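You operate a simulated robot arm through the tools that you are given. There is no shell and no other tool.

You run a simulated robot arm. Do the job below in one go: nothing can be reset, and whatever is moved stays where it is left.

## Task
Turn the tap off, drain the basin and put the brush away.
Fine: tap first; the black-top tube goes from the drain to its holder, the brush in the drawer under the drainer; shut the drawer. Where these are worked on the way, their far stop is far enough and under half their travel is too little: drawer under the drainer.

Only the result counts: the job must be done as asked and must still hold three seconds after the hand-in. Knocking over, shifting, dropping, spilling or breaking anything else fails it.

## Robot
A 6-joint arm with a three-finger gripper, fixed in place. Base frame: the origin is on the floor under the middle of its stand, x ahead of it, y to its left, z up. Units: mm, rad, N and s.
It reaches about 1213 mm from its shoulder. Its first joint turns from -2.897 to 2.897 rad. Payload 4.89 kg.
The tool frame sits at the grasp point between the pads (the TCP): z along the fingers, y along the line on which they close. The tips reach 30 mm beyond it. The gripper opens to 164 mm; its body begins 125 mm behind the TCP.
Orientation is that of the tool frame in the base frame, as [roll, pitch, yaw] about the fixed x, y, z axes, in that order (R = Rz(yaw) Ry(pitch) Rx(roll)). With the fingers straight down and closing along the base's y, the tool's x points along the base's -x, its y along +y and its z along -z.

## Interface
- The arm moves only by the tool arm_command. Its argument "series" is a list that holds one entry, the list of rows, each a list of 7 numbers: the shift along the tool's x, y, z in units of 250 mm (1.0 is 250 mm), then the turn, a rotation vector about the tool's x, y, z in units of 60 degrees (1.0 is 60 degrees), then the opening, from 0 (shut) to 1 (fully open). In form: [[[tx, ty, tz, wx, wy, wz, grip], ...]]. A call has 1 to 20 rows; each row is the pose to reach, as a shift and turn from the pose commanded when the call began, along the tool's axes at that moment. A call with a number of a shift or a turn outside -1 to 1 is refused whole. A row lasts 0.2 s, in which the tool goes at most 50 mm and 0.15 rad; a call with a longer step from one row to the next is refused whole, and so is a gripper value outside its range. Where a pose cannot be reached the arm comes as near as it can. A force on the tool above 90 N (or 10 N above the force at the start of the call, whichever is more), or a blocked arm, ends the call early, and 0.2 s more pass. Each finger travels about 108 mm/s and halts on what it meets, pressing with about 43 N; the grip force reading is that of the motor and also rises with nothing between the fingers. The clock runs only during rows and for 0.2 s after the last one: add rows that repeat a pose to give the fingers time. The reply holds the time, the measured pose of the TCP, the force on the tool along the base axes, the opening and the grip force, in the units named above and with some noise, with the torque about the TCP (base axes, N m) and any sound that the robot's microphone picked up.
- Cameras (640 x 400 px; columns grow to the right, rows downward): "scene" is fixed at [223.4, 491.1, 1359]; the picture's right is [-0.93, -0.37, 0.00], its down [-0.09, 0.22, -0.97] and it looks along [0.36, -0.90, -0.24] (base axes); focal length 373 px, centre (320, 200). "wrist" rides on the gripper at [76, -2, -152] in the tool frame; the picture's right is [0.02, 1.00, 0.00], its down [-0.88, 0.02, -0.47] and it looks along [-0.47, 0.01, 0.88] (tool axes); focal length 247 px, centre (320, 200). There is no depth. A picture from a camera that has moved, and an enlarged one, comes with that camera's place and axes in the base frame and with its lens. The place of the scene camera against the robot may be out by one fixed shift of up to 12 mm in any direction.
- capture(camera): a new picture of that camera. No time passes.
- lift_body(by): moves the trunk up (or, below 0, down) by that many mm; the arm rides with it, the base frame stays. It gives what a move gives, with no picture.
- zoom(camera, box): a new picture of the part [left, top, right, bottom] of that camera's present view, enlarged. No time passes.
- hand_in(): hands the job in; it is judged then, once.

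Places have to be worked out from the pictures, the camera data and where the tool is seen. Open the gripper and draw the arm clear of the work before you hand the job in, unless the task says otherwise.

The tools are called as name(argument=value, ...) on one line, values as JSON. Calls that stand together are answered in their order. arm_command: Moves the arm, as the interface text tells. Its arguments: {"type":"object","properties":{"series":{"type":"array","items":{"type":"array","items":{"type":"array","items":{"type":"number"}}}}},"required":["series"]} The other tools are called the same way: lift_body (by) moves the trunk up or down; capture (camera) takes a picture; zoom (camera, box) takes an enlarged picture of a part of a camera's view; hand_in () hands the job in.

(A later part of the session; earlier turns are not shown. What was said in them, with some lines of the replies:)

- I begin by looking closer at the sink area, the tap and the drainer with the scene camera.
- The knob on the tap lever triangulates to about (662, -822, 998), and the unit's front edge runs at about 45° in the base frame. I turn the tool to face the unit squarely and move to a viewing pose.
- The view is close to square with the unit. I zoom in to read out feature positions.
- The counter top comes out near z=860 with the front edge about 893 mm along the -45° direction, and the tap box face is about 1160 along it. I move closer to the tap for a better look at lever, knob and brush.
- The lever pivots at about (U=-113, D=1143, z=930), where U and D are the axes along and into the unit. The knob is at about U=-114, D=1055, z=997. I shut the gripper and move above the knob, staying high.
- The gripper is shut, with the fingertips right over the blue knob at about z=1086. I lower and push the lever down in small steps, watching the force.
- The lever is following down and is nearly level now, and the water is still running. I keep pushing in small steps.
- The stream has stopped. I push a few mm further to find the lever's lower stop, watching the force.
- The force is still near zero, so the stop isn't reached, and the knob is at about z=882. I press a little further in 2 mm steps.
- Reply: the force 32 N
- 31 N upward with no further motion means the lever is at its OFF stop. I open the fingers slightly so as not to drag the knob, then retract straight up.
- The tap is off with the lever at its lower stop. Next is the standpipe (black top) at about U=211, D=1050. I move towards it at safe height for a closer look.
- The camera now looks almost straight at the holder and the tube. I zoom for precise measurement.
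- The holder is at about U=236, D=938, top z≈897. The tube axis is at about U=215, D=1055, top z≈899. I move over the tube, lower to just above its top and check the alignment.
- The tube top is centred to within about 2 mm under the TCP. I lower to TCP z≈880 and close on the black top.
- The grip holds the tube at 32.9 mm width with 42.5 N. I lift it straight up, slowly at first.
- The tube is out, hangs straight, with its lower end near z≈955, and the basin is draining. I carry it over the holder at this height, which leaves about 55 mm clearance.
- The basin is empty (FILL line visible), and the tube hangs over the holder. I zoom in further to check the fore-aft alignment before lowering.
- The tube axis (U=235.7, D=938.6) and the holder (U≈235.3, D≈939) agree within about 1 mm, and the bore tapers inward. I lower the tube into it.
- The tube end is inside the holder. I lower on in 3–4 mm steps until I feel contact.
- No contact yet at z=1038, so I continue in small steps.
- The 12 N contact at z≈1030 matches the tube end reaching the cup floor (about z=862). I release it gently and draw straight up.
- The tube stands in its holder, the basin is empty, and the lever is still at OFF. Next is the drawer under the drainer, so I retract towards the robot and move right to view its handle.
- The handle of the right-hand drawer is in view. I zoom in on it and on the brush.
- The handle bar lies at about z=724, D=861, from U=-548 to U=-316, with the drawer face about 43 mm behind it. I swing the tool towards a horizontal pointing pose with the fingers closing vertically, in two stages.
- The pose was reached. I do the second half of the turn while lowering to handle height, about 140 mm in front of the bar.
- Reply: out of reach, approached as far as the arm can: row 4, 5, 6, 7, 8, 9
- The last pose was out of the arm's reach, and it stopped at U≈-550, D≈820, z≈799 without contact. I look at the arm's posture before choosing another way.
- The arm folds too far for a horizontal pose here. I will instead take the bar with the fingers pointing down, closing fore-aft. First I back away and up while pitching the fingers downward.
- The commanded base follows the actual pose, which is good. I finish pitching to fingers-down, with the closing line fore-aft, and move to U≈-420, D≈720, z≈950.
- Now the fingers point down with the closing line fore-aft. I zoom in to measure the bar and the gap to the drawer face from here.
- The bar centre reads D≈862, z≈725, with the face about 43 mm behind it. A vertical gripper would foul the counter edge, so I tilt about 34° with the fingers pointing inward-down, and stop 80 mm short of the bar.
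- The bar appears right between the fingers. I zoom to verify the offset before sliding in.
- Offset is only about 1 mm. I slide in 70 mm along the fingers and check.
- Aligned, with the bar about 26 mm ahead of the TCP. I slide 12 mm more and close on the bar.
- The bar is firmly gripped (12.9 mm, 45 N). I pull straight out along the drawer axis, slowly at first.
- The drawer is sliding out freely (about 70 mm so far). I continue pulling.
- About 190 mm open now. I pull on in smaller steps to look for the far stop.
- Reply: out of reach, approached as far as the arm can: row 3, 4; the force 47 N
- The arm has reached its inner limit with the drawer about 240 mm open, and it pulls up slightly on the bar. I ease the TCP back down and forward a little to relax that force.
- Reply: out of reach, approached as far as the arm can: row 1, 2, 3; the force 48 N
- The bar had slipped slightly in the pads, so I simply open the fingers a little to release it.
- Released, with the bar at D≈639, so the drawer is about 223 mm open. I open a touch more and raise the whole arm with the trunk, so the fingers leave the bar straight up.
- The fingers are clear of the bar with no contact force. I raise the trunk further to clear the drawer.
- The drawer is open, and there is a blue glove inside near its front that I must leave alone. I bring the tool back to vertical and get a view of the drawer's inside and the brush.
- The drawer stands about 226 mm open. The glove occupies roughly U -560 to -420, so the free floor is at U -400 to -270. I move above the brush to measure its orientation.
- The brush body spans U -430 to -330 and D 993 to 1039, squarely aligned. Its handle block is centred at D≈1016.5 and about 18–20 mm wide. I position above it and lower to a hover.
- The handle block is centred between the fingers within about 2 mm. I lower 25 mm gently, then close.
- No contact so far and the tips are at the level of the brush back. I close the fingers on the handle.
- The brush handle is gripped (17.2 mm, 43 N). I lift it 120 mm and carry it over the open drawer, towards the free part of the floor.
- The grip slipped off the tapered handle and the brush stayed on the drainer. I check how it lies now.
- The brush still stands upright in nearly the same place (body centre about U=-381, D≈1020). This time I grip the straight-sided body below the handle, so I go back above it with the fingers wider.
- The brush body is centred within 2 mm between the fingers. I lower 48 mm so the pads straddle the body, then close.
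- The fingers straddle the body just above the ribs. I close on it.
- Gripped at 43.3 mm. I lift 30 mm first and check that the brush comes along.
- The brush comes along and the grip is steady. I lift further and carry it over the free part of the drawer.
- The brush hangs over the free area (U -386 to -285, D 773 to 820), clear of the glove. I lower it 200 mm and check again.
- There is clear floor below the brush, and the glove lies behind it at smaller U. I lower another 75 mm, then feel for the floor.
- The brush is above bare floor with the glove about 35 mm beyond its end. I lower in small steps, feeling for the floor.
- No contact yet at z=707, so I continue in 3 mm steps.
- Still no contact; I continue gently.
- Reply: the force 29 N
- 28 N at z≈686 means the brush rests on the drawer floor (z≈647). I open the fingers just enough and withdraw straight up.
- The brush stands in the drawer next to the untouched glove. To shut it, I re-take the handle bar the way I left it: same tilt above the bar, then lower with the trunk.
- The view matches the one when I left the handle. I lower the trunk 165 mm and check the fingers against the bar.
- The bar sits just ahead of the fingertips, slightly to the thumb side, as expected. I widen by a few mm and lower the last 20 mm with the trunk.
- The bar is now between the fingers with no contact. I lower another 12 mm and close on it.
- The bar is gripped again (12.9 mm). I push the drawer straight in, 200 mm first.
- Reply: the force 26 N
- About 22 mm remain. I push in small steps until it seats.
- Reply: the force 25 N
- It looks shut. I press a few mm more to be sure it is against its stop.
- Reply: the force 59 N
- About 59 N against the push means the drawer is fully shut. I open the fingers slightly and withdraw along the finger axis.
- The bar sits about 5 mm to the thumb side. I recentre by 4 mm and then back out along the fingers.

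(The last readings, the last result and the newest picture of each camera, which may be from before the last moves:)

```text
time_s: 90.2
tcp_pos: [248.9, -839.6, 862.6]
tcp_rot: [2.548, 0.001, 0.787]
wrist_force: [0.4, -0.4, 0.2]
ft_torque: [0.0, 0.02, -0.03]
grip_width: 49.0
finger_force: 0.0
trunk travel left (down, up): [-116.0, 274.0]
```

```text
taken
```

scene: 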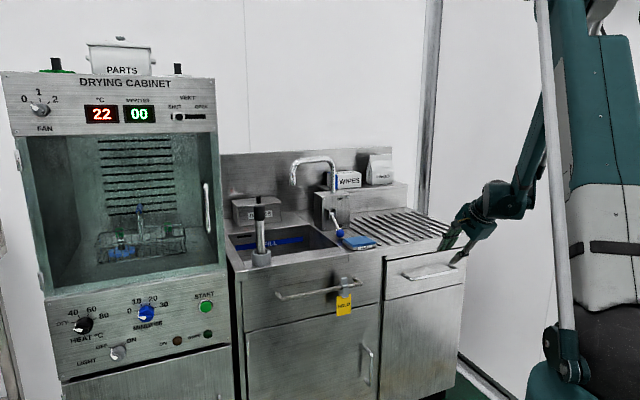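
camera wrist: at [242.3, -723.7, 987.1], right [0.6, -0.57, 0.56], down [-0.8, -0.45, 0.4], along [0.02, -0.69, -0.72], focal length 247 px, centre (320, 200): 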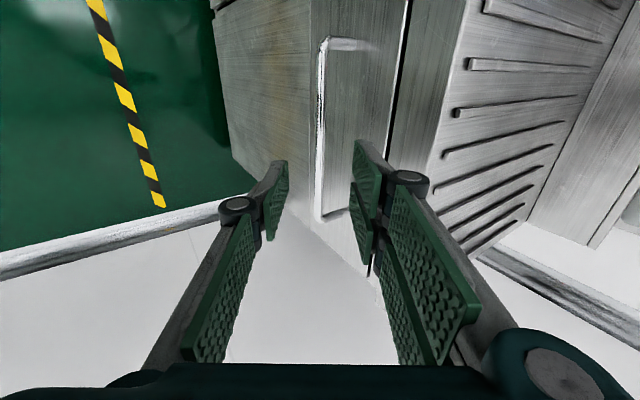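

The fingers are clear of the handle. I check the drawer, tap and tube up close.

zoom(camera="scene", box=[370, 180, 500, 310])

zoom(camera="scene", box=[220, 170, 390, 290])

zoom(camera="wrist", box=[290, 0, 450, 200])

```text
3.08 times, centred on (435, 245) of scene
camera zoom: at [223.4, 491.1, 1359.0], right [-0.93, -0.37, 0.0], down [-0.09, 0.22, -0.97], along [0.36, -0.9, -0.24], focal length 1147 px, centre (-34, 62)
```

zoom: 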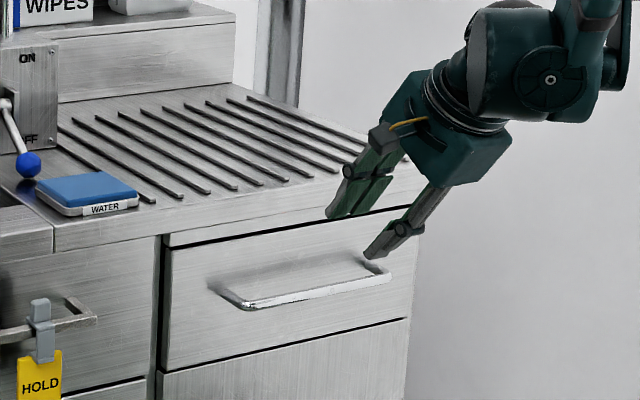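

```text
3.33 times, centred on (305, 230) of scene
camera zoom: at [223.4, 491.1, 1359.0], right [-0.93, -0.37, 0.0], down [-0.09, 0.22, -0.97], along [0.36, -0.9, -0.24], focal length 1243 px, centre (370, 100)
```

zoom: 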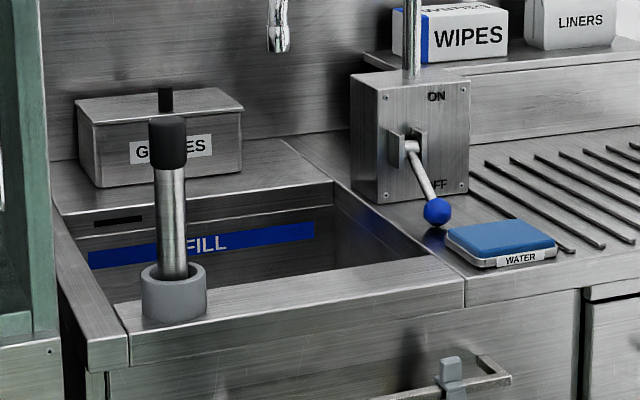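

```text
2.00 times, centred on (370, 100) of wrist
camera zoom: at [242.3, -723.7, 987.1], right [0.6, -0.57, 0.56], down [-0.8, -0.45, 0.4], along [0.02, -0.69, -0.72], focal length 494 px, centre (220, 400)
```

zoom: 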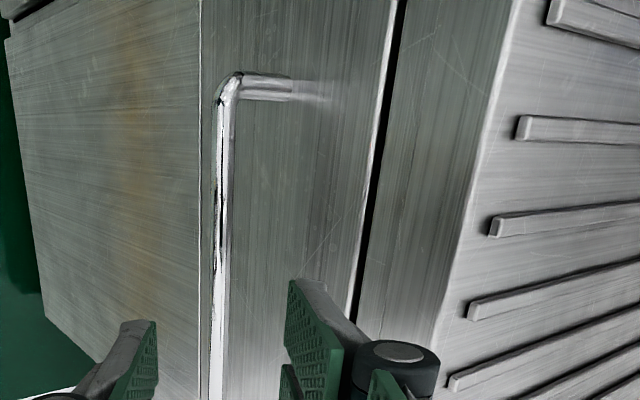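

Everything is as wanted: lever at OFF with no stream, basin empty, tube in its holder, drawer flush. I draw the arm up and back, and open the gripper clear of the work.

arm_command(series=[[[0, 0.03, -0.13, 0, 0, 0, 0.3], [0, 0.06, -0.26, 0, 0, 0, 0.3], [0, 0.09, -0.39, 0, 0, 0, 0.4], [0, 0.12, -0.52, 0, 0, 0, 0.6], [0, 0.138, -0.631, 0, 0, 0, 0.8], [0, 0.138, -0.631, 0, 0, 0, 1.0], [0, 0.138, -0.631, 0, 0, 0, 1.0], [0, 0.138, -0.631, 0, 0, 0, 1.0]]])

capture(camera="scene")

```text
time_s: 92.0
tcp_pos: [208.4, -795.6, 1009.8]
tcp_rot: [2.548, -0.001, 0.787]
wrist_force: [0.3, 0.1, -0.7]
ft_torque: [-0.01, 0.04, 0.0]
grip_width: 164.0
finger_force: 0.0
trunk travel left (down, up): [-116.0, 274.0]
```

```text
taken
```

scene: 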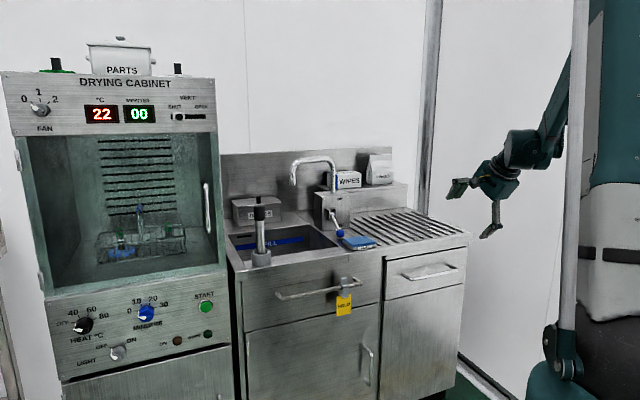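

The arm is clear with the gripper open. The tap is off, the basin is drained with the tube in its holder, and the brush is in the shut drawer, so I hand the job in.

hand_in()

```text
The job is handed in.
```

The job is done and handed in. The result of the check wasn't shown to me.

- **Tap:** the lever is down at its OFF stop and the stream has stopped.
- **Basin:** I lifted the black-top tube out of the drain, and the basin emptied. The tube now stands in its holder, leaning slightly.
- **Brush:** it stands upright on the floor of the drawer under the drainer, next to a blue glove that I left alone. My first grip slipped off its tapered handle. The brush shifted a few mm on the drainer but stayed upright, and I then lifted it by its body.
- **Drawer:** I opened it about 225 mm and could not reach its far stop, because the arm ran out of room. I estimate that is more than half its travel, judging by the drawer's depth. It is now fully shut.

At the end the gripper was open and the arm was drawn back from the unit.
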